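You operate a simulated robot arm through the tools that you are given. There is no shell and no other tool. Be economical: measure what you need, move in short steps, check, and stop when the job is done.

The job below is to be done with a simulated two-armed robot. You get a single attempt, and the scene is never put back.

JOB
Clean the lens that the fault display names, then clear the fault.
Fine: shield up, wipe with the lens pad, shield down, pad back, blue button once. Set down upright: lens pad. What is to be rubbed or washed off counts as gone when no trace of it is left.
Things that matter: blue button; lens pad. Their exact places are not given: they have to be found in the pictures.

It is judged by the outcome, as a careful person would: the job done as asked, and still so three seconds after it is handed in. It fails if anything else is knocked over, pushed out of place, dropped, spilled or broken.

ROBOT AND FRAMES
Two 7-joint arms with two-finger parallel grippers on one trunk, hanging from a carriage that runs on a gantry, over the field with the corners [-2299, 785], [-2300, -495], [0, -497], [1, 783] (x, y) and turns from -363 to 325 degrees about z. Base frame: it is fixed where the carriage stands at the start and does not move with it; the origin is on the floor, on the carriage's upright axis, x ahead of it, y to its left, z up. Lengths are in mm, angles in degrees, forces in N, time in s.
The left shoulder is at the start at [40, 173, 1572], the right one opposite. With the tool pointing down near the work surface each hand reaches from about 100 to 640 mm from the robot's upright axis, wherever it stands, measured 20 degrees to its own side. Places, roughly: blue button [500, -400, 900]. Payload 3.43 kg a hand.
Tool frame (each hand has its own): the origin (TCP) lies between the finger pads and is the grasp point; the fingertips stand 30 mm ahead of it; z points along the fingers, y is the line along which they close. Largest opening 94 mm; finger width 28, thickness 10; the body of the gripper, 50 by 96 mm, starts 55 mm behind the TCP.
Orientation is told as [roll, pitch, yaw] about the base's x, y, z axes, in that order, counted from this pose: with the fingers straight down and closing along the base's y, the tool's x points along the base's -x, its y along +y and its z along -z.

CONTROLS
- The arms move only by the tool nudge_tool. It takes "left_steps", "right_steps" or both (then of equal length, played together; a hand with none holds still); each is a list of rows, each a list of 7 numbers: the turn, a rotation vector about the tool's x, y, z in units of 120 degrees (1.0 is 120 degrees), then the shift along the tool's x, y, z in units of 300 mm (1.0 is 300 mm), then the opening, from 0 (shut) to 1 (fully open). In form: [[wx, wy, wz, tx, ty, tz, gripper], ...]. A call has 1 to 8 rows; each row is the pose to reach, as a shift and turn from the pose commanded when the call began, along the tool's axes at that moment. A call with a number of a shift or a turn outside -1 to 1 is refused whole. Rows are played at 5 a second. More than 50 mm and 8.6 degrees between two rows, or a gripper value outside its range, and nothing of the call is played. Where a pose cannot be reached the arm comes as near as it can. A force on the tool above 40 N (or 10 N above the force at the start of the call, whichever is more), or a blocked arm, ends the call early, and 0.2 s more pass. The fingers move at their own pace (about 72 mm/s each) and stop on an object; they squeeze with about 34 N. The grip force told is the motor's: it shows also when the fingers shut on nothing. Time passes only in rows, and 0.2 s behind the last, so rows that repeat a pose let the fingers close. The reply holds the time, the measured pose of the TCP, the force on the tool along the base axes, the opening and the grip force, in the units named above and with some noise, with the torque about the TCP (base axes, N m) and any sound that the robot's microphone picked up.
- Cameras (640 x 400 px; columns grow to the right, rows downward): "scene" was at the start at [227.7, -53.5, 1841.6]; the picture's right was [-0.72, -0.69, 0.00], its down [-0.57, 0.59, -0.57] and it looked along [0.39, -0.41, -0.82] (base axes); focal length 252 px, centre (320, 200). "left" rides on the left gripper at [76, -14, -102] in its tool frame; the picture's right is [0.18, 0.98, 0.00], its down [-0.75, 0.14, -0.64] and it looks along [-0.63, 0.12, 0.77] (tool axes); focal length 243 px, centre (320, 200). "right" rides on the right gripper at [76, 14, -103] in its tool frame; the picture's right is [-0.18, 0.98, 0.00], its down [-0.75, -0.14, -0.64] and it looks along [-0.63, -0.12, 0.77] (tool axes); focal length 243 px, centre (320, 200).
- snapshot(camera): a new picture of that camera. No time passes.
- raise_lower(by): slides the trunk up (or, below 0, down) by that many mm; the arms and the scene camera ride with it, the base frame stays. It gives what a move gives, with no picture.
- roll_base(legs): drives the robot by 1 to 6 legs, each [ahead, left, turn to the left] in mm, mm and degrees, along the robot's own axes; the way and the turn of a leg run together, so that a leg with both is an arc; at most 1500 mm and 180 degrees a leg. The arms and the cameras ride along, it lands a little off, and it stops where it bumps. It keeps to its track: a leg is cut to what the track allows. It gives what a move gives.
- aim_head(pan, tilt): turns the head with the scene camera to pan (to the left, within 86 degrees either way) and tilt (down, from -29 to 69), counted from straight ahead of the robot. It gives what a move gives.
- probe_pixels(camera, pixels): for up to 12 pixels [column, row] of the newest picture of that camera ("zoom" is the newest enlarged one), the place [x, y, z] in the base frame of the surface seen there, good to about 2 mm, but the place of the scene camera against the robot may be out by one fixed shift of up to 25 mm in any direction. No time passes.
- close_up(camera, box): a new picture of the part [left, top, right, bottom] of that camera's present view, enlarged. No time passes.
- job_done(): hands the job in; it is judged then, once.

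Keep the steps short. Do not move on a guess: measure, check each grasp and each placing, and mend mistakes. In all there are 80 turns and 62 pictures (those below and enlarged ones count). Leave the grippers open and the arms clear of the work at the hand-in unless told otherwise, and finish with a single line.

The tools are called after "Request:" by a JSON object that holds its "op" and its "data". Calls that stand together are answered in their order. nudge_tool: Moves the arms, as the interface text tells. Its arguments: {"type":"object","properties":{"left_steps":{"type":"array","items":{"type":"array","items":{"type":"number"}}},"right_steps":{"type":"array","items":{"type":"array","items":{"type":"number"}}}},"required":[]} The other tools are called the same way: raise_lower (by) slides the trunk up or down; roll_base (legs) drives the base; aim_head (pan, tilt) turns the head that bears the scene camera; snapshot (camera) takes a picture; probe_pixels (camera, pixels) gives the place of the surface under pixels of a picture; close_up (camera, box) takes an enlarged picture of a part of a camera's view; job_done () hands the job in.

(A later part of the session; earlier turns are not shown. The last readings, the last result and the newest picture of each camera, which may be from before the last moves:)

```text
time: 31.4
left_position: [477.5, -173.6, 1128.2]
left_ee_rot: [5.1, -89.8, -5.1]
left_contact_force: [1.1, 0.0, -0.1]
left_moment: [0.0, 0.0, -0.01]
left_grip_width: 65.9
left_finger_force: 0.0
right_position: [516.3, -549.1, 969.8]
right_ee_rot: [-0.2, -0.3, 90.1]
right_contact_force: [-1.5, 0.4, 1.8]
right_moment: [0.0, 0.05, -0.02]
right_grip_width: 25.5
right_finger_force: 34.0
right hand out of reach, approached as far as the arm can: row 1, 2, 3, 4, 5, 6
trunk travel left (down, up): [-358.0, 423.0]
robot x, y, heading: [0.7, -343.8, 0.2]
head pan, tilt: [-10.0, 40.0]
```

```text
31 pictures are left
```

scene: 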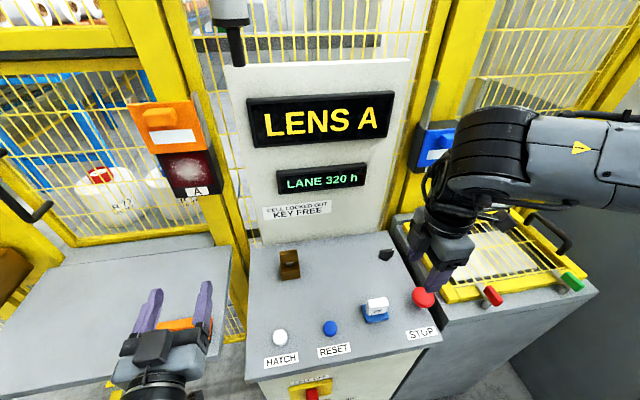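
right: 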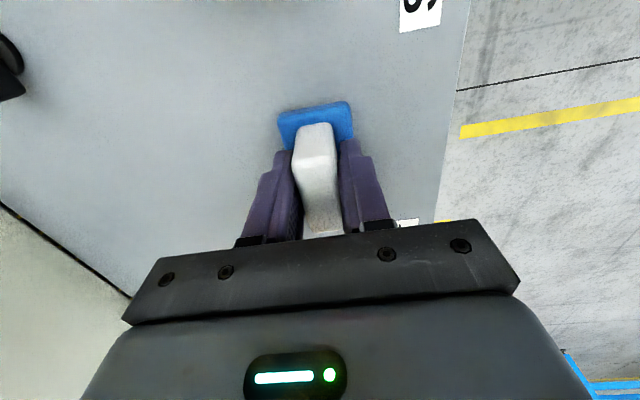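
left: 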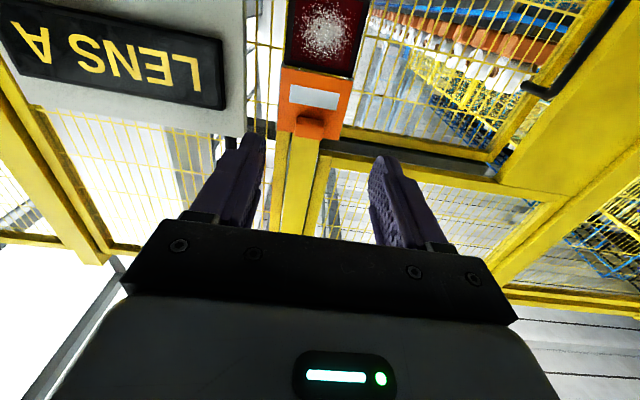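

The pad is gripped: 25.5 mm opening, 34 N, TCP at (516,-549,970), pad face 50 mm ahead of the TCP. I'll lift it by raising the trunk 260 mm, then drive left towards the lens.

Request:
{"op": "raise_lower", "data": {"by": 260}}

Request:
{"op": "roll_base", "data": {"legs": [[0, 282, 0]]}}

Request:
{"op": "nudge_tool", "data": {"right_steps": [[0.07, 0, 0, 0, 0.02, 0, 0.05], [0.14, 0, 0, 0, 0.04, 0, 0.05], [0.21, 0, 0, 0, 0.06, 0, 0.05], [0.28, 0, 0, 0, 0.08, 0, 0.05], [0.35, 0, 0, 0, 0.1, 0, 0.05], [0.42, 0, 0, 0, 0.1, 0, 0.05], [0.49, 0, 0, 0, 0.1, 0, 0.05], [0.56, 0, 0, 0, 0.1, 0, 0.05]]}}

Request:
{"op": "snapshot", "data": {"camera": "scene"}}

```text
time: 34.1
left_position: [477.0, -173.4, 1388.6]
left_ee_rot: [6.2, -89.9, -6.2]
left_contact_force: [0.5, -0.6, -0.4]
left_moment: [-0.01, 0.01, 0.03]
left_grip_width: 65.8
left_finger_force: 0.0
right_position: [517.0, -550.7, 1230.2]
right_ee_rot: [-0.2, -0.2, 90.0]
right_contact_force: [-0.3, 0.1, -0.5]
right_moment: [-0.01, -0.02, 0.01]
right_grip_width: 4.4
right_finger_force: 0.1
trunk travel left (down, up): [-618.0, 163.0]
robot x, y, heading: [2.2, -342.7, 0.2]
head pan, tilt: [-10.0, 40.0]
```

```text
time: 36.0
left_position: [477.1, 106.7, 1387.6]
left_ee_rot: [7.0, -89.7, -7.0]
left_contact_force: [0.1, 0.0, 1.0]
left_moment: [-0.04, -0.04, -0.01]
left_grip_width: 65.9
left_finger_force: 0.0
right_position: [516.2, -271.2, 1230.1]
right_ee_rot: [-0.2, -0.1, 90.0]
right_contact_force: [0.3, 0.0, -0.3]
right_moment: [0.03, -0.01, -0.03]
right_grip_width: 4.6
right_finger_force: 0.0
trunk travel left (down, up): [-618.0, 163.0]
robot x, y, heading: [-2.9, -63.2, -0.0]
head pan, tilt: [-10.0, 40.0]
```

```text
time: 37.9
left_position: [477.1, 106.7, 1387.7]
left_ee_rot: [3.0, -89.8, -3.1]
left_contact_force: [-1.0, 0.4, 1.1]
left_moment: [0.0, -0.04, 0.04]
left_grip_width: 65.7
left_finger_force: 0.2
right_position: [484.5, -269.1, 1229.8]
right_ee_rot: [-66.3, -0.3, 90.3]
right_contact_force: [-0.4, 0.3, 0.6]
right_moment: [0.03, 0.03, 0.0]
right_grip_width: 4.7
right_finger_force: 0.1
trunk travel left (down, up): [-618.0, 163.0]
robot x, y, heading: [-2.8, -60.9, -0.2]
head pan, tilt: [-10.0, 40.0]
```

```text
30 pictures are left
```

scene: 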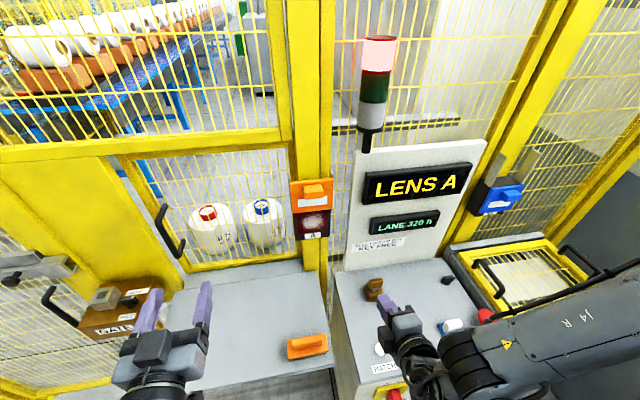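

The pad slipped out on the lift (grip width 4.4), and I should have checked it straight after lifting. It appears to be on the console still at (450,327). Looking closer.

Request:
{"op": "close_up", "data": {"camera": "scene", "box": [400, 290, 500, 360]}}

```text
5.71 times, centred on (450, 325) of scene
```

zoom: 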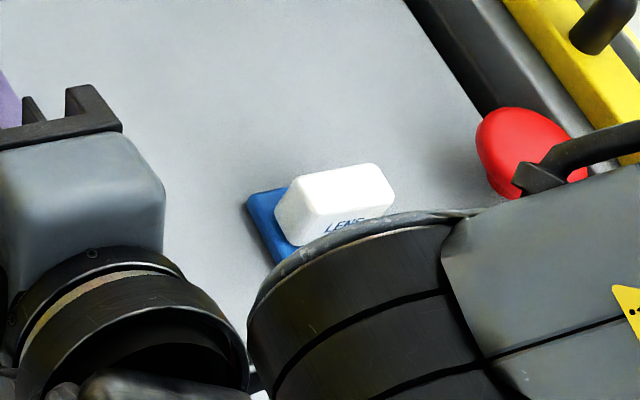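

The pad still stands upright where it was, so nothing is lost. I'll turn the hand back to pointing down with yaw 0 and grip the handle end to end along y. That should also reach better. First I'll undo the rotations.

Request:
{"op": "nudge_tool", "data": {"right_steps": [[-0.07, 0, 0, 0, 0, 0, 0.5], [-0.14, 0, 0, 0, 0, 0, 0.6], [-0.21, 0, 0, 0, 0, 0, 0.9], [-0.28, 0, 0, 0, 0, 0, 0.9], [-0.35, 0, 0, 0, 0, 0, 0.9], [-0.42, 0, 0, 0, 0, 0, 0.9], [-0.49, 0, 0, 0, 0, 0, 0.9], [-0.555, 0, 0, 0, 0, 0, 0.9]]}}

Request:
{"op": "nudge_tool", "data": {"right_steps": [[0, 0, 0.07, 0, 0, 0, 0.9], [0, 0, 0.14, 0, 0, 0, 0.9], [0, 0, 0.21, 0, 0, 0, 0.9], [0, 0, 0.28, 0, 0, 0, 0.9], [0, 0, 0.35, 0, 0, 0, 0.9], [0, 0, 0.42, 0, 0, 0, 0.9], [0, 0, 0.49, 0, 0, 0, 0.9], [0, 0, 0.56, 0, 0, 0, 0.9]]}}

Request:
{"op": "nudge_tool", "data": {"right_steps": [[0, 0, 0.065, 0, 0, 0, 0.9], [0, 0, 0.13, 0, 0, 0, 0.9], [0, 0, 0.19, 0, 0, 0, 0.9], [0, 0, 0.19, 0, 0, 0, 0.9]]}}

Request:
{"op": "roll_base", "data": {"legs": [[0, -290, 0]]}}

Request:
{"op": "raise_lower", "data": {"by": -130}}

Request:
{"op": "snapshot", "data": {"camera": "right"}}

```text
time: 39.6
left_position: [478.4, 105.1, 1388.9]
left_ee_rot: [6.2, -89.8, -6.2]
left_contact_force: [-1.0, -0.2, 0.1]
left_moment: [-0.01, 0.01, 0.0]
left_grip_width: 65.8
left_finger_force: 0.2
right_position: [487.4, -269.6, 1230.3]
right_ee_rot: [-0.8, -0.3, 90.0]
right_contact_force: [0.2, 0.1, 0.1]
right_moment: [-0.01, 0.01, 0.0]
right_grip_width: 85.0
right_finger_force: 0.1
trunk travel left (down, up): [-618.0, 163.0]
robot x, y, heading: [-0.1, -61.2, 0.2]
head pan, tilt: [-10.0, 40.0]
```

```text
time: 41.5
left_position: [478.4, 106.3, 1387.5]
left_ee_rot: [4.4, -89.9, -4.4]
left_contact_force: [-0.1, -0.1, 0.4]
left_moment: [-0.05, 0.03, 0.02]
left_grip_width: 65.6
left_finger_force: 0.0
right_position: [485.5, -271.7, 1230.0]
right_ee_rot: [-0.2, -0.8, 22.5]
right_contact_force: [0.7, -0.3, 0.1]
right_moment: [-0.02, -0.01, 0.0]
right_grip_width: 84.8
right_finger_force: 0.1
trunk travel left (down, up): [-618.0, 163.0]
robot x, y, heading: [4.4, -64.9, -0.2]
head pan, tilt: [-10.0, 40.0]
```

```text
time: 42.5
left_position: [477.3, 105.8, 1388.1]
left_ee_rot: [3.8, -89.9, -3.8]
left_contact_force: [0.3, 0.7, 0.0]
left_moment: [-0.04, -0.02, 0.01]
left_grip_width: 65.6
left_finger_force: 0.1
right_position: [486.9, -269.1, 1230.4]
right_ee_rot: [0.3, -0.9, -0.2]
right_contact_force: [0.6, -0.3, -0.8]
right_moment: [0.01, -0.01, -0.02]
right_grip_width: 84.6
right_finger_force: 0.1
trunk travel left (down, up): [-618.0, 163.0]
robot x, y, heading: [-0.5, -63.3, 0.0]
head pan, tilt: [-10.0, 40.0]
```

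```text
time: 44.5
left_position: [477.5, -184.8, 1388.4]
left_ee_rot: [2.7, -89.7, -2.7]
left_contact_force: [0.1, 0.0, -0.6]
left_moment: [0.0, 0.02, -0.01]
left_grip_width: 66.1
left_finger_force: 0.1
right_position: [485.0, -561.4, 1229.5]
right_ee_rot: [0.2, -0.8, -0.1]
right_contact_force: [0.7, -0.2, 0.1]
right_moment: [-0.03, -0.01, 0.01]
right_grip_width: 84.8
right_finger_force: 0.0
trunk travel left (down, up): [-618.0, 163.0]
robot x, y, heading: [-0.7, -353.5, -0.2]
head pan, tilt: [-10.0, 40.0]
```

```text
time: 46.0
left_position: [476.9, -185.5, 1258.1]
left_ee_rot: [6.2, -89.7, -6.3]
left_contact_force: [-0.4, -0.3, 0.6]
left_moment: [0.0, 0.01, -0.02]
left_grip_width: 66.2
left_finger_force: 0.1
right_position: [486.4, -561.8, 1101.3]
right_ee_rot: [0.2, -0.8, -0.1]
right_contact_force: [0.3, -0.2, -0.4]
right_moment: [0.03, 0.02, 0.02]
right_grip_width: 84.8
right_finger_force: 0.2
trunk travel left (down, up): [-488.0, 293.0]
robot x, y, heading: [-0.7, -355.5, 0.0]
head pan, tilt: [-10.0, 40.0]
```

```text
28 pictures are left
```

right: 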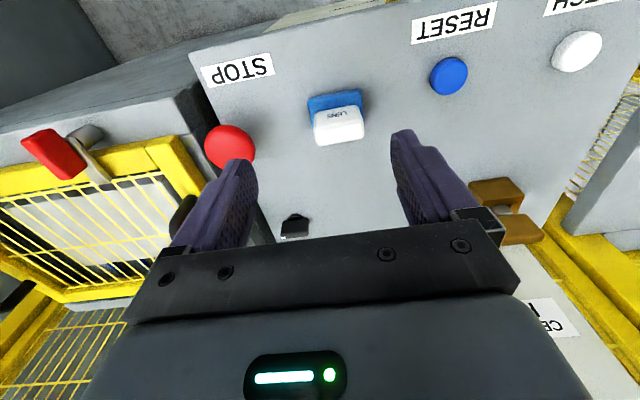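

Request:
{"op": "close_up", "data": {"camera": "right", "box": [290, 75, 380, 155]}}

Request:
{"op": "probe_pixels", "data": {"camera": "right", "pixels": [[317, 112], [359, 109], [319, 142], [364, 134], [340, 135], [340, 111], [310, 115], [363, 92], [310, 98], [335, 95], [229, 145]]}}

```text
5.00 times, centred on (335, 115) of right
```

zoom: 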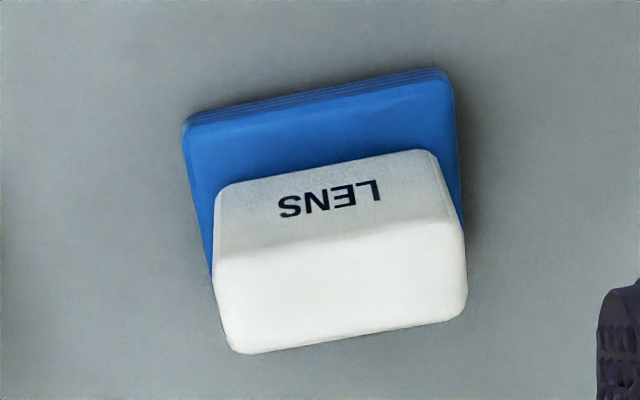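

```text
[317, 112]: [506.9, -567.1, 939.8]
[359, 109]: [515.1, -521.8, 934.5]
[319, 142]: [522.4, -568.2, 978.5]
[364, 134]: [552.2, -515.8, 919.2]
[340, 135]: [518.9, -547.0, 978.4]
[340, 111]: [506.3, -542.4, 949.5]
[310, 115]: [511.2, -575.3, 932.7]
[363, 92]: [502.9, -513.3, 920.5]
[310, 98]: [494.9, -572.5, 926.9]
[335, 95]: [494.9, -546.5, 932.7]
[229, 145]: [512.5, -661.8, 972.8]
```

The handle's end faces look straight and parallel, with its centre at (518,-547). I'll move over it, stopping at z≈1010 to check reach.

Request:
{"op": "nudge_tool", "data": {"right_steps": [[0, 0.0, 0, -0.035, 0.017, 0, 0.9], [0, 0.007, 0, -0.07, 0.033, 0, 0.9], [0, 0.007, 0, -0.105, 0.049, 0, 0.9], [0, 0.007, 0, -0.105, 0.049, 0.1, 0.9], [0, 0.007, 0, -0.105, 0.049, 0.2, 0.9], [0, 0.007, 0, -0.105, 0.049, 0.3, 0.9], [0, 0.007, 0, -0.105, 0.049, 0.3, 0.9]]}}

Request:
{"op": "snapshot", "data": {"camera": "right"}}

```text
time: 47.6
left_position: [477.2, -184.9, 1257.8]
left_ee_rot: [6.0, -89.7, -6.1]
left_contact_force: [0.6, -1.2, 0.4]
left_moment: [-0.02, -0.03, 0.03]
left_grip_width: 65.8
left_finger_force: 0.0
right_position: [493.4, -576.1, 1034.3]
right_ee_rot: [0.3, 0.0, -0.1]
right_contact_force: [0.8, 0.5, 0.2]
right_moment: [-0.02, 0.02, 0.01]
right_grip_width: 84.7
right_finger_force: 0.2
right hand out of reach, approached as far as the arm can: row 3, 4, 5, 6, 7
trunk travel left (down, up): [-488.0, 293.0]
robot x, y, heading: [1.8, -353.4, 0.0]
head pan, tilt: [-10.0, 40.0]
```

```text
26 pictures are left
```

right: 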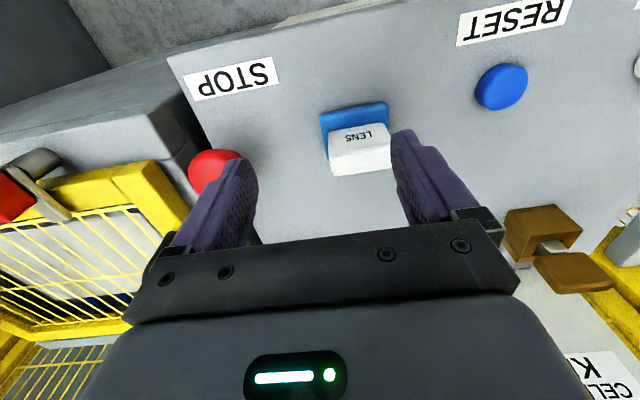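

I need a lower shoulder. I'll raise both hands, lower the trunk another 190 mm and retry.

Request:
{"op": "nudge_tool", "data": {"left_steps": [[0, 0, 0, -0.1, 0, 0, 0.7], [0, 0, 0, -0.2, 0, 0, 0.7], [0, 0, 0, -0.3, 0, 0, 0.7], [0, 0, 0, -0.4, 0, 0, 0.7], [0, 0, 0, -0.4, 0, 0, 0.7]], "right_steps": [[0, 0, 0, 0, 0, -0.14, 0.9], [0, 0, 0, 0, 0, -0.28, 0.9], [0, 0, 0, 0, 0, -0.42, 0.9], [0, 0, 0, 0, 0, -0.56, 0.9], [0, 0, 0, 0, 0, -0.67, 0.9]]}}

Request:
{"op": "raise_lower", "data": {"by": -190}}

Request:
{"op": "nudge_tool", "data": {"right_steps": [[0, 0, 0, -0.025, 0.04, 0, 0.9], [0, 0, 0, -0.05, 0.07, 0, 0.9], [0, 0, 0, -0.085, 0.095, 0, 0.9], [0, 0, 0, -0.085, 0.095, 0, 0.9]]}}

```text
time: 48.8
left_position: [492.4, -164.0, 1355.5]
left_ee_rot: [92.8, -83.6, -89.4]
left_contact_force: [-0.3, 0.0, 0.1]
left_moment: [0.02, 0.01, 0.03]
left_grip_width: 65.4
left_finger_force: 0.1
left hand out of reach, approached as far as the arm can: row 1, 2, 3, 4, 5
right_position: [494.3, -576.9, 1236.7]
right_ee_rot: [0.2, -0.1, -0.1]
right_contact_force: [0.0, 1.0, 0.6]
right_moment: [0.0, 0.0, 0.01]
right_grip_width: 84.8
right_finger_force: 0.1
trunk travel left (down, up): [-488.0, 293.0]
robot x, y, heading: [-0.6, -356.5, 0.1]
head pan, tilt: [-10.0, 40.0]
```

```text
time: 50.9
left_position: [492.3, -163.6, 1170.6]
left_ee_rot: [97.0, -84.0, -93.6]
left_contact_force: [-0.1, 0.3, 0.6]
left_moment: [0.0, 0.0, -0.02]
left_grip_width: 65.8
left_finger_force: 0.0
right_position: [494.7, -576.0, 1046.2]
right_ee_rot: [0.2, 0.1, 0.0]
right_contact_force: [-0.3, 0.3, 0.2]
right_moment: [-0.01, 0.0, 0.02]
right_grip_width: 84.6
right_finger_force: 0.0
trunk travel left (down, up): [-298.0, 483.0]
robot x, y, heading: [-0.9, -350.9, -0.2]
head pan, tilt: [-10.0, 40.0]
```

```text
time: 51.9
left_position: [492.6, -163.9, 1170.8]
left_ee_rot: [97.9, -83.9, -94.6]
left_contact_force: [-0.1, -0.4, -0.2]
left_moment: [0.0, -0.02, -0.03]
left_grip_width: 65.8
left_finger_force: 0.1
right_position: [505.1, -560.0, 1040.5]
right_ee_rot: [0.5, -0.1, -0.1]
right_contact_force: [0.1, -1.2, 0.2]
right_moment: [-0.01, -0.01, 0.0]
right_grip_width: 84.5
right_finger_force: 0.1
right hand out of reach, approached as far as the arm can: row 2, 3, 4
trunk travel left (down, up): [-298.0, 483.0]
robot x, y, heading: [-0.7, -352.7, -0.2]
head pan, tilt: [-10.0, 40.0]
```

I'm still about 15 mm short. Turning the robot 20° left brings the right shoulder about 55 mm closer, and the hands are high enough (fingertips z≈1010) to clear everything.

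Request:
{"op": "nudge_tool", "data": {"right_steps": [[0, 0, 0, 0.03, 0, -0.1, 0.9], [0, 0, 0, 0.06, 0, -0.15, 0.9]]}}

Request:
{"op": "roll_base", "data": {"legs": [[0, 0, 20]]}}

```text
time: 52.5
left_position: [492.0, -165.6, 1171.9]
left_ee_rot: [98.3, -84.0, -95.1]
left_contact_force: [0.2, 0.2, 0.1]
left_moment: [-0.02, 0.02, 0.03]
left_grip_width: 65.8
left_finger_force: 0.0
right_position: [482.7, -564.2, 1084.7]
right_ee_rot: [0.5, 0.0, -0.1]
right_contact_force: [-0.6, -1.3, -0.2]
right_moment: [-0.01, -0.04, 0.0]
right_grip_width: 84.8
right_finger_force: 0.0
right hand out of reach, approached as far as the arm can: row 1, 2
trunk travel left (down, up): [-298.0, 483.0]
robot x, y, heading: [-2.2, -352.2, -0.1]
head pan, tilt: [-10.0, 40.0]
```

```text
time: 54.0
left_position: [398.0, -6.8, 1172.2]
left_ee_rot: [99.0, -84.1, -75.9]
left_contact_force: [0.4, 0.0, 1.1]
left_moment: [0.05, -0.02, 0.0]
left_grip_width: 65.8
left_finger_force: 0.0
right_position: [526.3, -386.4, 1084.1]
right_ee_rot: [0.5, -0.2, 19.8]
right_contact_force: [-0.2, 0.0, 0.9]
right_moment: [-0.02, -0.01, -0.02]
right_grip_width: 84.5
right_finger_force: 0.0
trunk travel left (down, up): [-298.0, 483.0]
robot x, y, heading: [-0.6, -350.6, 19.7]
head pan, tilt: [-10.0, 40.0]
```

Moving the right hand back to above the pad at yaw 0.

Request:
{"op": "nudge_tool", "data": {"right_steps": [[0, 0, 0.03, 0.035, -0.083, 0.0, 0.9], [0, 0, 0.06, 0.07, -0.166, 0.0, 0.9], [0, 0, 0.09, 0.105, -0.249, 0.03, 0.9], [0, 0, 0.12, 0.14, -0.332, 0.07, 0.9], [0, 0, 0.15, 0.175, -0.415, 0.11, 0.9], [0, 0, 0.165, 0.207, -0.494, 0.147, 0.9], [0, 0, 0.165, 0.207, -0.494, 0.147, 0.9]]}}

Request:
{"op": "snapshot", "data": {"camera": "right"}}

```text
time: 55.6
left_position: [398.1, -5.9, 1171.9]
left_ee_rot: [99.6, -83.9, -76.3]
left_contact_force: [0.2, -0.8, 0.4]
left_moment: [-0.01, -0.03, 0.01]
left_grip_width: 65.4
left_finger_force: 0.1
right_position: [517.2, -546.0, 1037.7]
right_ee_rot: [0.5, -0.1, -0.1]
right_contact_force: [-0.6, 0.3, -0.6]
right_moment: [0.0, -0.01, -0.03]
right_grip_width: 84.5
right_finger_force: 0.1
trunk travel left (down, up): [-298.0, 483.0]
robot x, y, heading: [0.3, -354.5, 19.8]
head pan, tilt: [-10.0, 40.0]
```

```text
25 pictures are left
```

right: 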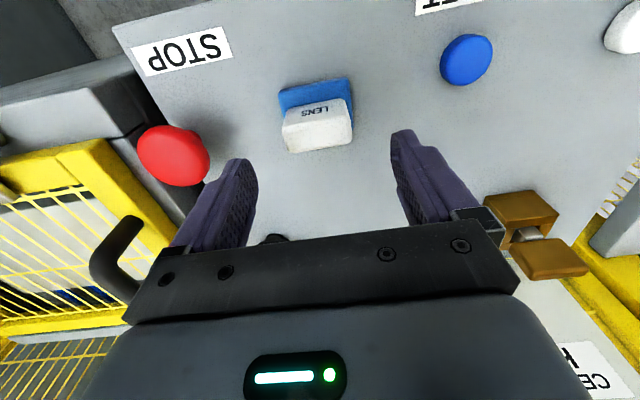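

In reach now and centred. I'll descend to TCP z≈967.

Request:
{"op": "nudge_tool", "data": {"right_steps": [[0, 0, 0, 0, -0.003, 0.08, 0.9], [0, 0, 0, 0, -0.003, 0.15, 0.9], [0, 0, 0, 0, -0.003, 0.2, 0.9], [0, 0, 0, 0, -0.003, 0.236, 0.9], [0, 0, 0, 0, -0.003, 0.236, 0.9]]}}

Request:
{"op": "snapshot", "data": {"camera": "right"}}

```text
time: 56.8
left_position: [399.0, -7.2, 1171.6]
left_ee_rot: [99.0, -83.8, -75.6]
left_contact_force: [0.2, 0.2, 0.3]
left_moment: [0.02, 0.0, 0.0]
left_grip_width: 65.8
left_finger_force: 0.0
right_position: [518.4, -545.9, 967.7]
right_ee_rot: [0.5, 0.1, 0.0]
right_contact_force: [0.1, -0.8, 0.4]
right_moment: [-0.03, -0.01, 0.01]
right_grip_width: 84.6
right_finger_force: 0.1
trunk travel left (down, up): [-298.0, 483.0]
robot x, y, heading: [0.5, -352.1, 19.9]
head pan, tilt: [-10.0, 40.0]
```

```text
24 pictures are left
```

right: 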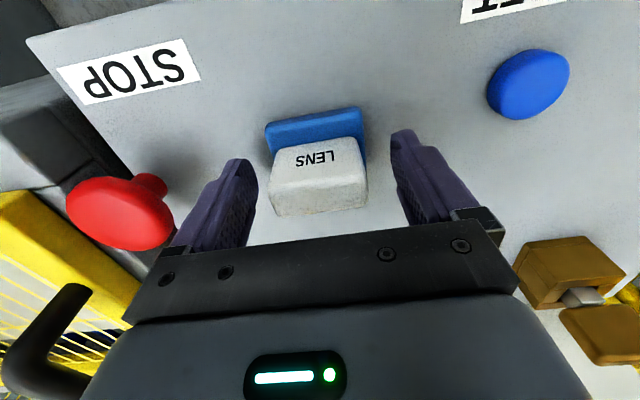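

The handle is centred between the fingers. I'll close fully and then lift 20 mm as a test.

Request:
{"op": "nudge_tool", "data": {"right_steps": [[0, 0, 0, 0, 0, 0, 0.6], [0, 0, 0, 0, 0, 0, 0.4], [0, 0, 0, 0, 0, 0, 0.0], [0, 0, 0, 0, 0, 0, 0.0], [0, 0, 0, 0, 0, 0, 0.0], [0, 0, 0, 0, 0, 0, 0.0]]}}

Request:
{"op": "nudge_tool", "data": {"right_steps": [[0, 0, 0, 0, 0, -0.01, 0.0], [0, 0, 0, 0, 0, -0.025, 0.0], [0, 0, 0, 0, 0, -0.045, 0.0], [0, 0, 0, 0, 0, -0.07, 0.0]]}}

Request:
{"op": "snapshot", "data": {"camera": "right"}}

```text
time: 58.2
left_position: [397.8, -7.3, 1172.0]
left_ee_rot: [98.9, -83.7, -75.6]
left_contact_force: [0.1, 0.5, 0.4]
left_moment: [0.04, -0.01, -0.04]
left_grip_width: 65.7
left_finger_force: 0.0
right_position: [517.8, -547.4, 967.3]
right_ee_rot: [0.5, 0.1, 0.0]
right_contact_force: [-0.6, 0.6, 0.8]
right_moment: [0.0, 0.01, 0.0]
right_grip_width: 53.2
right_finger_force: 34.0
trunk travel left (down, up): [-298.0, 483.0]
robot x, y, heading: [1.2, -352.0, 19.9]
head pan, tilt: [-10.0, 40.0]
```

```text
time: 59.2
left_position: [398.6, -6.9, 1172.2]
left_ee_rot: [99.0, -83.8, -75.6]
left_contact_force: [0.9, 0.4, 0.7]
left_moment: [-0.02, -0.03, 0.01]
left_grip_width: 65.9
left_finger_force: 0.1
right_position: [518.9, -547.3, 986.8]
right_ee_rot: [0.5, 0.2, -0.1]
right_contact_force: [0.0, -0.7, -0.6]
right_moment: [0.02, 0.01, 0.0]
right_grip_width: 53.4
right_finger_force: 33.4
trunk travel left (down, up): [-298.0, 483.0]
robot x, y, heading: [-2.4, -355.1, 19.8]
head pan, tilt: [-10.0, 40.0]
```

```text
23 pictures are left
```

right: 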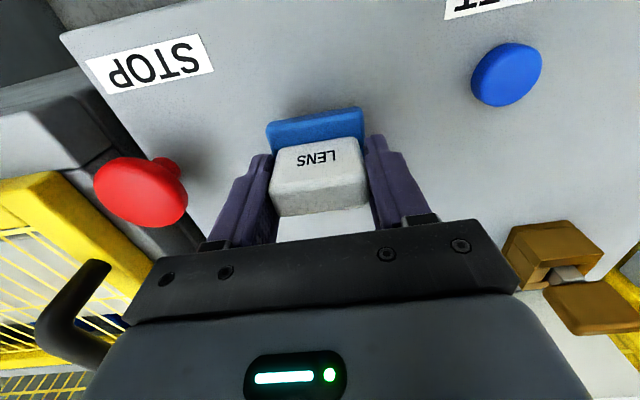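

The pad came up with the hand and is steady at 53.4 mm and 33 N. Its face is 48 mm ahead of the TCP. I'll raise the trunk 240 mm and check.

Request:
{"op": "raise_lower", "data": {"by": 240}}

Request:
{"op": "roll_base", "data": {"legs": [[0, 0, -19.8]]}}

Request:
{"op": "roll_base", "data": {"legs": [[0, 290, 0]]}}

Request:
{"op": "snapshot", "data": {"camera": "right"}}

```text
time: 61.7
left_position: [398.5, -5.8, 1412.4]
left_ee_rot: [98.8, -83.7, -75.6]
left_contact_force: [0.0, -0.1, -0.1]
left_moment: [-0.05, 0.03, 0.02]
left_grip_width: 65.8
left_finger_force: 0.0
right_position: [518.2, -547.1, 1228.4]
right_ee_rot: [0.4, 0.0, -0.1]
right_contact_force: [0.8, -0.1, -0.8]
right_moment: [-0.02, 0.01, 0.03]
right_grip_width: 53.1
right_finger_force: 33.8
trunk travel left (down, up): [-538.0, 243.0]
robot x, y, heading: [0.8, -351.3, 19.8]
head pan, tilt: [-10.0, 40.0]
```

```text
time: 63.2
left_position: [491.4, -161.3, 1410.9]
left_ee_rot: [98.7, -83.8, -95.4]
left_contact_force: [0.2, -0.2, 0.0]
left_moment: [0.0, 0.04, -0.01]
left_grip_width: 65.8
left_finger_force: 0.0
right_position: [421.8, -711.5, 1228.2]
right_ee_rot: [0.4, -0.1, -19.7]
right_contact_force: [-0.6, 0.5, -0.3]
right_moment: [0.0, -0.02, 0.01]
right_grip_width: 53.3
right_finger_force: 33.8
trunk travel left (down, up): [-538.0, 243.0]
robot x, y, heading: [0.1, -350.4, -0.1]
head pan, tilt: [-10.0, 40.0]
```

```text
time: 65.2
left_position: [492.9, 128.4, 1411.4]
left_ee_rot: [99.1, -83.8, -95.7]
left_contact_force: [0.2, -0.8, 0.0]
left_moment: [-0.02, -0.03, -0.01]
left_grip_width: 65.8
left_finger_force: 0.2
right_position: [421.7, -420.8, 1228.4]
right_ee_rot: [0.5, -0.1, -19.9]
right_contact_force: [-0.6, 0.7, 0.4]
right_moment: [0.0, 0.02, -0.02]
right_grip_width: 53.3
right_finger_force: 33.7
trunk travel left (down, up): [-538.0, 243.0]
robot x, y, heading: [-0.6, -61.8, -0.1]
head pan, tilt: [-10.0, 40.0]
```

```text
22 pictures are left
```

right: 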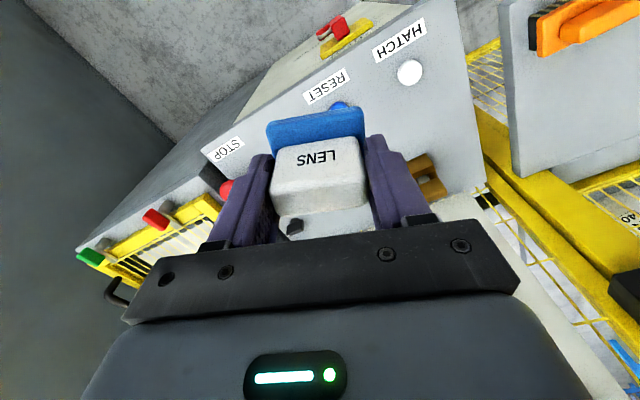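

The pad is still held firmly. I'll straighten the yaw and bring the right hand to y≈-148.

Request:
{"op": "nudge_tool", "data": {"right_steps": [[0, 0, -0.021, 0.03, 0.109, 0, 0], [0, 0, -0.042, 0.06, 0.218, 0, 0], [0, 0, -0.063, 0.09, 0.327, 0, 0], [0, 0, -0.084, 0.12, 0.436, 0, 0], [0, 0, -0.105, 0.15, 0.545, 0, 0], [0, 0, -0.126, 0.18, 0.654, 0, 0], [0, 0, -0.147, 0.21, 0.763, 0, 0], [0, 0, -0.166, 0.243, 0.869, 0, 0]]}}

Request:
{"op": "nudge_tool", "data": {"right_steps": [[0, -0.068, 0, 0, 0, 0, 0], [0, -0.136, 0, 0, 0, 0, 0], [0, -0.204, 0, 0, 0, 0, 0], [0, -0.272, 0, 0, 0, 0, 0], [0, -0.34, 0, 0, 0, 0, 0], [0, -0.408, 0, 0, 0, 0, 0], [0, -0.476, 0, 0, 0, 0, 0], [0, -0.544, 0, 0, 0, 0, 0]]}}

Request:
{"op": "nudge_tool", "data": {"right_steps": [[0, -0.069, 0, 0, 0, 0, 0], [0, -0.138, 0, 0, 0, 0, 0], [0, -0.206, 0, 0, 0, 0, 0], [0, -0.206, 0, 0, 0, 0, 0]]}}

Request:
{"op": "snapshot", "data": {"camera": "right"}}

```text
time: 67.0
left_position: [493.1, 126.7, 1412.8]
left_ee_rot: [99.1, -83.6, -95.8]
left_contact_force: [-0.6, 0.0, -0.4]
left_moment: [0.02, 0.02, -0.01]
left_grip_width: 66.0
left_finger_force: 0.1
right_position: [423.3, -199.9, 1237.5]
right_ee_rot: [0.8, -0.1, -0.1]
right_contact_force: [1.2, 0.1, -0.8]
right_moment: [-0.05, -0.03, 0.04]
right_grip_width: 53.2
right_finger_force: 33.7
right hand out of reach, approached as far as the arm can: row 7, 8
trunk travel left (down, up): [-538.0, 243.0]
robot x, y, heading: [2.0, -61.6, -0.2]
head pan, tilt: [-10.0, 40.0]
```

```text
time: 68.8
left_position: [497.2, 130.4, 1414.8]
left_ee_rot: [101.1, -83.5, -97.6]
left_contact_force: [1.5, 0.6, 0.9]
left_moment: [0.01, 0.06, -0.11]
left_grip_width: 65.7
left_finger_force: 0.0
right_position: [533.9, -234.9, 1350.1]
right_ee_rot: [1.3, -62.0, 0.1]
right_contact_force: [1.6, 0.4, -0.9]
right_moment: [-0.02, 0.06, -0.07]
right_grip_width: 53.4
right_finger_force: 34.0
right hand out of reach, approached as far as the arm can: row 1, 2, 3, 4, 5, 6, 7, 8
trunk travel left (down, up): [-538.0, 243.0]
robot x, y, heading: [0.1, -64.2, -0.1]
head pan, tilt: [-10.0, 40.0]
```

```text
time: 69.8
left_position: [490.2, 126.7, 1411.0]
left_ee_rot: [99.0, -83.7, -95.6]
left_contact_force: [-0.7, 0.1, -0.4]
left_moment: [-0.02, -0.01, -0.02]
left_grip_width: 65.8
left_finger_force: 0.0
right_position: [529.8, -238.4, 1346.5]
right_ee_rot: [6.3, -86.4, -4.9]
right_contact_force: [-0.1, -0.5, -1.0]
right_moment: [-0.03, 0.02, 0.03]
right_grip_width: 53.4
right_finger_force: 33.7
right hand out of reach, approached as far as the arm can: row 1, 2
trunk travel left (down, up): [-538.0, 243.0]
robot x, y, heading: [-0.9, -63.8, -0.2]
head pan, tilt: [-10.0, 40.0]
```

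```text
21 pictures are left
```

right: 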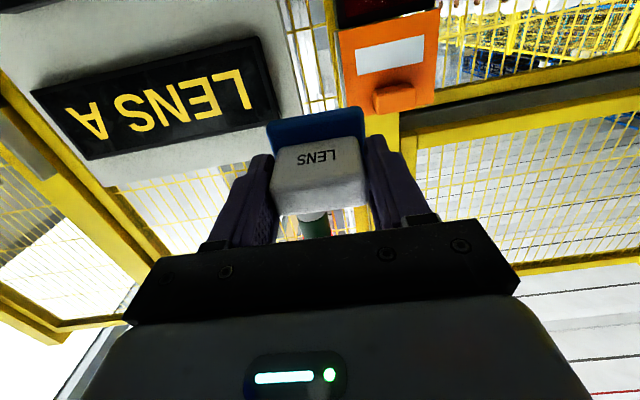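

The hand is nearly level, with the tips 3.6° low. I'll move to y -146, z 1237, and stop with the pad face about 25 mm in front of the lens.

Request:
{"op": "nudge_tool", "data": {"right_steps": [[0, -0.01, 0, 0.109, 0.103, 0, 0], [0, -0.02, 0, 0.218, 0.206, 0, 0], [0, -0.03, 0, 0.328, 0.307, 0, 0], [0, -0.03, 0, 0.328, 0.307, 0.115, 0], [0, -0.03, 0, 0.328, 0.307, 0.23, 0], [0, -0.03, 0, 0.328, 0.307, 0.345, 0], [0, -0.03, 0, 0.328, 0.307, 0.46, 0], [0, -0.03, 0, 0.328, 0.307, 0.575, 0]]}}

Request:
{"op": "snapshot", "data": {"camera": "right"}}

Request:
{"op": "close_up", "data": {"camera": "scene", "box": [230, 130, 410, 280]}}

```text
time: 71.6
left_position: [492.1, 127.4, 1411.4]
left_ee_rot: [99.0, -83.7, -95.6]
left_contact_force: [0.7, 0.7, -0.8]
left_moment: [0.0, 0.0, -0.01]
left_grip_width: 65.8
left_finger_force: 0.0
right_position: [652.3, -204.8, 1288.4]
right_ee_rot: [63.5, -89.5, -62.1]
right_contact_force: [0.1, 0.0, -0.4]
right_moment: [0.01, 0.0, 0.01]
right_grip_width: 53.4
right_finger_force: 34.0
right hand out of reach, approached as far as the arm can: row 3, 4, 5, 6, 7, 8
trunk travel left (down, up): [-538.0, 243.0]
robot x, y, heading: [-0.1, -66.1, -0.2]
head pan, tilt: [-10.0, 40.0]
```

```text
20 pictures are left
```

right: 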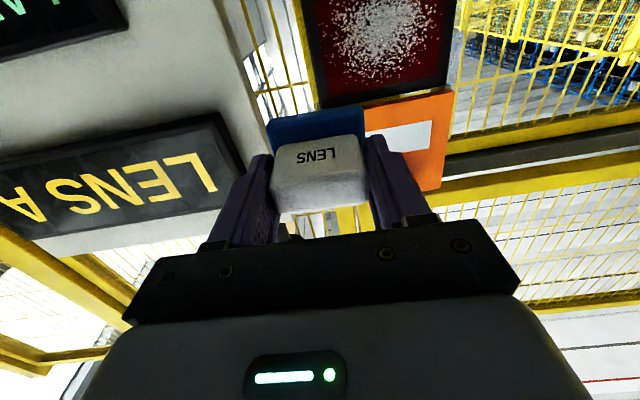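

```text
2.67 times, centred on (320, 205) of scene
```

zoom: 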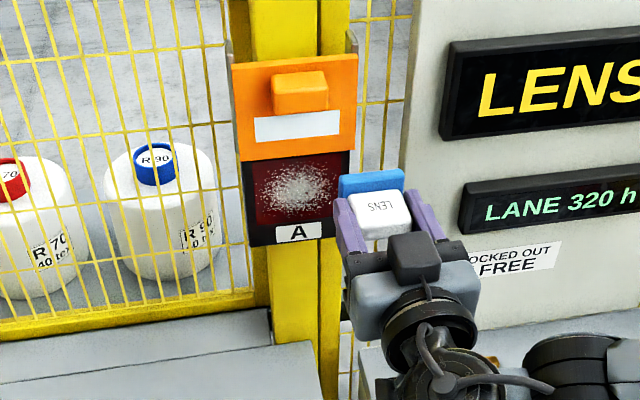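

The arm configuration limits me here. The left arm managed the mirrored reach with a high trunk and the target about 220 mm inside its shoulder, so I'll set up the same for the right: retract, drive 130 mm right and raise the trunk.

Request:
{"op": "nudge_tool", "data": {"right_steps": [[0, 0, 0, 0, 0, -0.12, 0], [0, 0, 0, 0, 0, -0.24, 0], [0, 0, 0, 0, 0, -0.36, 0], [0, 0, 0, 0, 0, -0.48, 0], [0, 0, 0, 0, 0, -0.6, 0]]}}

Request:
{"op": "roll_base", "data": {"legs": [[0, -130, 0]]}}

Request:
{"op": "raise_lower", "data": {"by": 187}}

Request:
{"op": "nudge_tool", "data": {"right_steps": [[0, 0, 0, 0.1, 0.08, 0, 0], [0, 0, 0, 0.2, 0.16, 0, 0], [0, 0, 0, 0.3, 0.24, 0, 0], [0, 0, 0, 0.4, 0.32, 0, 0], [0, 0, 0, 0.5, 0.4, 0, 0], [0, 0, 0, 0.6, 0.48, 0, 0], [0, 0, 0, 0.7, 0.56, 0, 0], [0, 0, 0, 0.8, 0.63, 0, 0]]}}

```text
time: 72.8
left_position: [491.3, 126.5, 1411.8]
left_ee_rot: [98.8, -83.8, -95.4]
left_contact_force: [-1.0, 0.7, 0.3]
left_moment: [0.03, 0.0, 0.0]
left_grip_width: 65.7
left_finger_force: 0.1
right_position: [472.2, -208.5, 1290.5]
right_ee_rot: [88.5, -88.9, -87.5]
right_contact_force: [-1.3, -1.6, -1.3]
right_moment: [-0.04, -0.05, 0.14]
right_grip_width: 53.4
right_finger_force: 34.2
right hand out of reach, approached as far as the arm can: row 2, 3, 4
trunk travel left (down, up): [-538.0, 243.0]
robot x, y, heading: [-2.2, -62.7, -0.2]
head pan, tilt: [-10.0, 40.0]
```

```text
time: 74.0
left_position: [492.4, -2.5, 1411.2]
left_ee_rot: [99.1, -83.8, -95.7]
left_contact_force: [1.1, -0.3, 0.4]
left_moment: [-0.01, 0.0, -0.03]
left_grip_width: 65.9
left_finger_force: 0.0
right_position: [472.9, -339.1, 1289.4]
right_ee_rot: [90.0, -89.6, -89.0]
right_contact_force: [0.8, 0.2, -0.7]
right_moment: [0.03, 0.03, 0.02]
right_grip_width: 53.2
right_finger_force: 34.2
trunk travel left (down, up): [-538.0, 243.0]
robot x, y, heading: [-1.1, -192.1, -0.2]
head pan, tilt: [-10.0, 40.0]
```

```text
time: 76.1
left_position: [491.6, -2.4, 1598.7]
left_ee_rot: [99.0, -83.7, -95.6]
left_contact_force: [-0.4, 0.1, 0.2]
left_moment: [0.01, 0.04, -0.01]
left_grip_width: 65.7
left_finger_force: 0.0
right_position: [471.9, -337.3, 1476.6]
right_ee_rot: [89.0, -89.7, -87.9]
right_contact_force: [-0.1, 0.1, -0.4]
right_moment: [0.0, 0.02, -0.01]
right_grip_width: 53.2
right_finger_force: 33.8
trunk travel left (down, up): [-725.0, 56.0]
robot x, y, heading: [2.4, -195.9, -0.2]
head pan, tilt: [-10.0, 40.0]
```

```text
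time: 77.9
left_position: [493.1, -2.2, 1598.4]
left_ee_rot: [99.2, -83.8, -95.7]
left_contact_force: [0.1, -0.4, 0.4]
left_moment: [0.01, -0.01, 0.04]
left_grip_width: 66.1
left_finger_force: 0.1
right_position: [477.9, -321.7, 1447.4]
right_ee_rot: [81.7, -89.5, -80.4]
right_contact_force: [-0.4, -0.1, -0.4]
right_moment: [-0.02, 0.02, -0.02]
right_grip_width: 53.2
right_finger_force: 34.3
right hand out of reach, approached as far as the arm can: row 1, 2, 3, 4, 5, 6, 7, 8
trunk travel left (down, up): [-725.0, 56.0]
robot x, y, heading: [0.1, -191.1, 0.2]
head pan, tilt: [-10.0, 40.0]
```

The arm is folded too tightly near the body. I'll use the base and trunk instead: drive left so the hand sits at y≈-147, lower the trunk to z≈1240, then only extend forward.

Request:
{"op": "roll_base", "data": {"legs": [[0, 175, 0]]}}

Request:
{"op": "raise_lower", "data": {"by": -210}}

Request:
{"op": "nudge_tool", "data": {"right_steps": [[0, 0, 0, 0, 0, 0.1, 0], [0, 0, 0, 0, 0, 0.2, 0], [0, 0, 0, 0, 0, 0.3, 0], [0, 0, 0, 0, 0, 0.4, 0], [0, 0, 0, 0, 0, 0.5, 0], [0, 0, 0, 0, 0, 0.6, 0]]}}

```text
time: 79.4
left_position: [493.1, 172.2, 1599.3]
left_ee_rot: [99.1, -83.7, -95.7]
left_contact_force: [0.6, 0.2, 0.3]
left_moment: [-0.02, 0.05, -0.03]
left_grip_width: 65.7
left_finger_force: 0.0
right_position: [476.9, -149.0, 1448.6]
right_ee_rot: [81.8, -89.6, -80.7]
right_contact_force: [-0.7, 0.1, -0.3]
right_moment: [0.0, 0.03, 0.01]
right_grip_width: 53.7
right_finger_force: 33.9
trunk travel left (down, up): [-725.0, 56.0]
robot x, y, heading: [-3.2, -20.4, -0.1]
head pan, tilt: [-10.0, 40.0]
```

```text
time: 81.7
left_position: [492.6, 173.0, 1388.8]
left_ee_rot: [99.3, -83.6, -95.9]
left_contact_force: [-0.3, -0.4, -0.3]
left_moment: [-0.02, 0.01, -0.02]
left_grip_width: 65.9
left_finger_force: 0.1
right_position: [477.8, -148.6, 1237.9]
right_ee_rot: [82.7, -89.6, -81.6]
right_contact_force: [-0.1, -0.8, -0.7]
right_moment: [0.0, 0.03, 0.05]
right_grip_width: 53.4
right_finger_force: 33.7
trunk travel left (down, up): [-515.0, 266.0]
robot x, y, heading: [-3.9, -18.4, -0.1]
head pan, tilt: [-10.0, 40.0]
```

```text
time: 83.0
left_position: [493.7, 171.3, 1389.2]
left_ee_rot: [99.2, -83.7, -95.7]
left_contact_force: [-0.1, 0.4, 0.7]
left_moment: [0.01, 0.02, 0.04]
left_grip_width: 66.0
left_finger_force: 0.0
right_position: [551.2, -164.2, 1262.3]
right_ee_rot: [70.1, -89.6, -69.1]
right_contact_force: [0.9, -0.2, -1.5]
right_moment: [-0.01, 0.02, -0.02]
right_grip_width: 53.7
right_finger_force: 33.8
right hand out of reach, approached as far as the arm can: row 2, 3, 4, 5, 6
trunk travel left (down, up): [-515.0, 266.0]
robot x, y, heading: [-1.6, -19.9, -0.2]
head pan, tilt: [-10.0, 40.0]
```

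The reachable region here is higher and farther out relative to the shoulder. I'll raise the hand and lower the trunk to match, with the base slightly more to the left.

Request:
{"op": "nudge_tool", "data": {"right_steps": [[0, 0, 0, -0.1, -0.05, 0.05, 0], [0, 0, 0, -0.2, -0.1, 0.1, 0], [0, 0, 0, -0.3, -0.15, 0.15, 0], [0, 0, 0, -0.4, -0.2, 0.2, 0], [0, 0, 0, -0.4, -0.2, 0.3, 0]]}}

```text
time: 84.2
left_position: [492.4, 173.6, 1388.3]
left_ee_rot: [99.3, -83.7, -95.9]
left_contact_force: [0.1, 0.3, -0.1]
left_moment: [-0.01, -0.02, 0.02]
left_grip_width: 65.7
left_finger_force: 0.0
right_position: [643.7, -224.9, 1381.7]
right_ee_rot: [87.3, -89.5, -86.2]
right_contact_force: [-0.6, 0.2, -0.6]
right_moment: [0.02, -0.03, 0.02]
right_grip_width: 53.1
right_finger_force: 34.0
right hand out of reach, approached as far as the arm can: row 1, 2
trunk travel left (down, up): [-515.0, 266.0]
robot x, y, heading: [-0.5, -18.5, -0.1]
head pan, tilt: [-10.0, 40.0]
```

Now at (644,-225,1382). Base left 79 mm to y≈-146 keeps the pad 35 mm short of the knob. Then trunk down 144 mm.

Request:
{"op": "roll_base", "data": {"legs": [[-10, 79, 0]]}}

Request:
{"op": "raise_lower", "data": {"by": -144}}

Request:
{"op": "nudge_tool", "data": {"right_steps": [[0, 0, 0, 0, 0, 0.06, 0], [0, 0, 0, 0, 0, 0.12, 0], [0, 0, 0, 0, 0, 0.18, 0]]}}

Request:
{"op": "snapshot", "data": {"camera": "right"}}

```text
time: 85.3
left_position: [482.9, 251.7, 1390.6]
left_ee_rot: [99.2, -83.7, -95.7]
left_contact_force: [0.1, -0.5, 0.3]
left_moment: [0.0, 0.03, 0.03]
left_grip_width: 65.7
left_finger_force: 0.1
right_position: [633.7, -143.3, 1381.5]
right_ee_rot: [82.5, -89.5, -81.4]
right_contact_force: [0.1, -0.5, -0.5]
right_moment: [0.01, -0.02, -0.01]
right_grip_width: 53.5
right_finger_force: 33.5
trunk travel left (down, up): [-515.0, 266.0]
robot x, y, heading: [-11.6, 61.2, 0.1]
head pan, tilt: [-10.0, 40.0]
```

```text
time: 87.0
left_position: [483.0, 250.6, 1244.6]
left_ee_rot: [99.4, -83.8, -95.9]
left_contact_force: [0.5, 0.0, 0.9]
left_moment: [0.0, 0.0, 0.01]
left_grip_width: 66.0
left_finger_force: 0.0
right_position: [632.5, -144.4, 1236.7]
right_ee_rot: [84.0, -89.6, -82.9]
right_contact_force: [-0.5, 0.2, -0.5]
right_moment: [0.01, 0.03, -0.01]
right_grip_width: 53.3
right_finger_force: 33.8
trunk travel left (down, up): [-371.0, 410.0]
robot x, y, heading: [-10.7, 62.6, -0.0]
head pan, tilt: [-10.0, 40.0]
```

```text
time: 87.8
left_position: [482.3, 250.6, 1244.6]
left_ee_rot: [99.4, -83.7, -96.0]
left_contact_force: [0.6, -0.7, 0.2]
left_moment: [0.03, 0.0, 0.03]
left_grip_width: 65.9
left_finger_force: 0.0
right_position: [687.7, -143.0, 1237.7]
right_ee_rot: [91.3, -89.7, -90.3]
right_contact_force: [-0.9, 0.5, -1.0]
right_moment: [-0.03, 0.02, -0.01]
right_grip_width: 53.4
right_finger_force: 34.0
trunk travel left (down, up): [-371.0, 410.0]
robot x, y, heading: [-8.9, 63.9, 0.1]
head pan, tilt: [-10.0, 40.0]
```

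```text
18 pictures are left
```

right: 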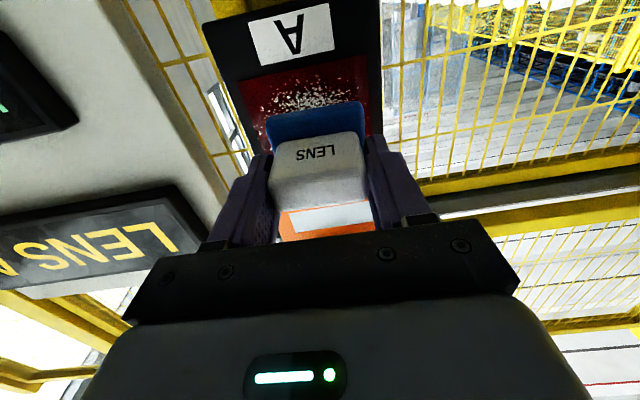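

Everything reaches now. The pad face is about 33 mm from the lens. I'll advance to light contact.

Request:
{"op": "nudge_tool", "data": {"right_steps": [[0, 0, 0, 0, -0.01, 0.05, 0], [0, 0, 0, 0, -0.01, 0.09, 0], [0, 0, 0, 0, -0.01, 0.105, 0], [0, 0, 0, 0, -0.01, 0.115, 0], [0, 0, 0, 0, -0.01, 0.122, 0], [0, 0, 0, 0, -0.01, 0.122, 0]]}}

```text
time: 89.2
left_position: [480.8, 250.9, 1244.5]
left_ee_rot: [98.0, -83.8, -94.6]
left_contact_force: [-0.9, 0.4, -0.2]
left_moment: [-0.02, 0.01, 0.02]
left_grip_width: 66.0
left_finger_force: 0.0
right_position: [721.9, -144.1, 1235.9]
right_ee_rot: [75.5, -89.6, -74.4]
right_contact_force: [-27.1, 0.9, 6.8]
right_moment: [-0.02, -0.07, -0.24]
right_grip_width: 53.6
right_finger_force: 33.8
trunk travel left (down, up): [-371.0, 410.0]
robot x, y, heading: [-8.1, 59.0, -0.1]
head pan, tilt: [-10.0, 40.0]
```

Contact is at 27 N, slightly firm. I'll ease off 2 mm and wipe in a raster over the whole lens.

Request:
{"op": "nudge_tool", "data": {"right_steps": [[0, 0, 0, -0.083, -0.073, -0.007, 0], [0, 0, 0, -0.083, 0.073, -0.007, 0], [0, 0, 0, 0, 0.073, -0.007, 0], [0, 0, 0, 0, -0.073, -0.007, 0], [0, 0, 0, 0.08, -0.073, -0.007, 0], [0, 0, 0, 0.08, 0.073, -0.007, 0], [0, 0, 0, 0, 0.073, -0.007, 0], [0, 0, 0, 0, 0, -0.007, 0]]}}

Request:
{"op": "snapshot", "data": {"camera": "right"}}

```text
time: 91.0
left_position: [482.1, 250.7, 1244.1]
left_ee_rot: [98.9, -83.7, -95.5]
left_contact_force: [-0.3, -0.8, -0.5]
left_moment: [0.06, 0.0, -0.03]
left_grip_width: 65.7
left_finger_force: 0.0
right_position: [720.9, -146.3, 1236.9]
right_ee_rot: [69.7, -89.6, -68.4]
right_contact_force: [-5.3, -0.4, -1.7]
right_moment: [0.03, 0.15, -0.19]
right_grip_width: 53.6
right_finger_force: 33.4
trunk travel left (down, up): [-371.0, 410.0]
robot x, y, heading: [-8.6, 62.3, -0.1]
head pan, tilt: [-10.0, 40.0]
```

```text
17 pictures are left
```

right: 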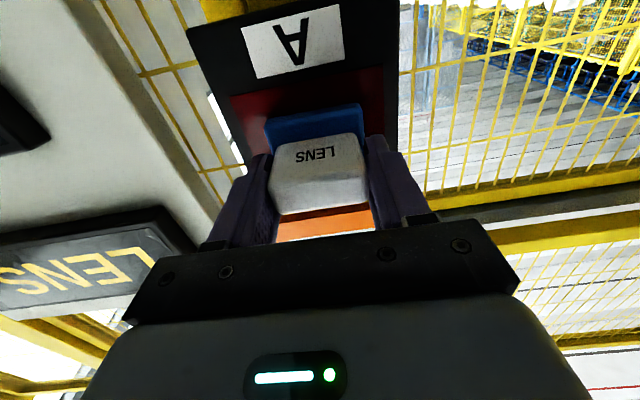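

The visible lower half is clean. I'll make a second pass with slightly more pressure, then back off to inspect.

Request:
{"op": "nudge_tool", "data": {"right_steps": [[0, 0, 0, -0.04, -0.085, 0.004, 0], [0, 0, 0, -0.085, -0.06, 0.004, 0], [0, 0, 0, -0.085, 0.08, 0.004, 0], [0, 0, 0, -0.03, 0.08, 0.004, 0], [0, 0, 0, -0.03, -0.08, 0.004, 0], [0, 0, 0, 0.04, -0.08, 0.004, 0], [0, 0, 0, 0.04, 0.08, 0.004, 0], [0, 0, 0, 0.08, 0.0, 0.004, 0]]}}

Request:
{"op": "nudge_tool", "data": {"right_steps": [[0, 0, 0, -0.02, 0, -0.05, 0], [0, 0, 0, -0.04, 0, -0.15, 0], [0, 0, 0, -0.04, 0, -0.25, 0], [0, 0, 0, -0.0, 0, -0.35, 0], [0, 0, 0, 0.1, 0, -0.35, 0], [0, 0, 0, 0.2, 0, -0.35, 0]]}}

Request:
{"op": "close_up", "data": {"camera": "scene", "box": [280, 60, 420, 190]}}

Request:
{"op": "snapshot", "data": {"camera": "right"}}

```text
time: 92.8
left_position: [480.7, 249.1, 1244.1]
left_ee_rot: [98.6, -83.8, -95.2]
left_contact_force: [0.7, 0.2, 0.1]
left_moment: [0.04, 0.04, 0.02]
left_grip_width: 65.7
left_finger_force: 0.2
right_position: [722.0, -145.5, 1210.7]
right_ee_rot: [47.5, -89.6, -46.3]
right_contact_force: [-12.0, 0.3, -2.5]
right_moment: [0.06, 0.13, -0.27]
right_grip_width: 53.5
right_finger_force: 33.7
trunk travel left (down, up): [-371.0, 410.0]
robot x, y, heading: [-10.3, 57.6, -0.0]
head pan, tilt: [-10.0, 40.0]
```

```text
time: 94.2
left_position: [483.1, 250.2, 1245.2]
left_ee_rot: [99.1, -83.7, -95.8]
left_contact_force: [0.2, 1.0, 0.2]
left_moment: [-0.02, 0.02, -0.01]
left_grip_width: 65.9
left_finger_force: 0.1
right_position: [616.0, -147.7, 1153.0]
right_ee_rot: [83.7, -89.5, -82.5]
right_contact_force: [-0.2, 0.0, -1.0]
right_moment: [0.0, 0.02, 0.01]
right_grip_width: 53.2
right_finger_force: 34.1
trunk travel left (down, up): [-371.0, 410.0]
robot x, y, heading: [-10.6, 60.1, 0.0]
head pan, tilt: [-10.0, 40.0]
```

```text
3.08 times, centred on (350, 125) of scene
```

zoom: 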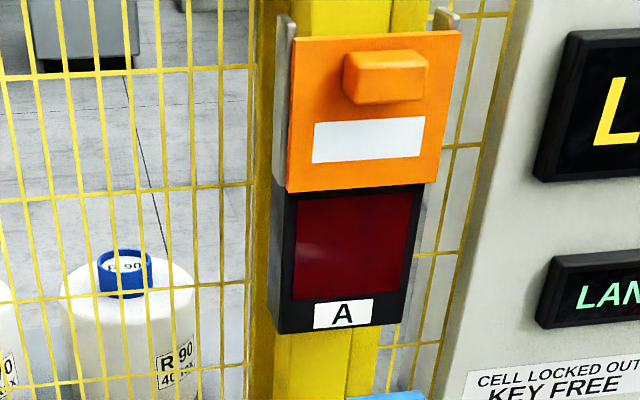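

```text
15 pictures are left
```

right: 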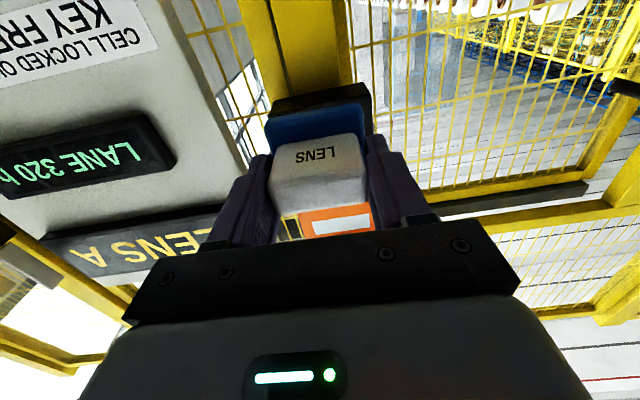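

The lens looks clean. I'll check it at higher magnification.

Request:
{"op": "close_up", "data": {"camera": "scene", "box": [338, 115, 382, 165]}}

```text
8.00 times, centred on (360, 140) of scene
```

zoom: 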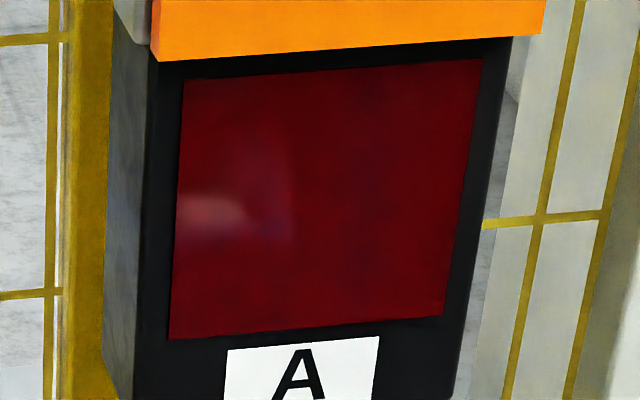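

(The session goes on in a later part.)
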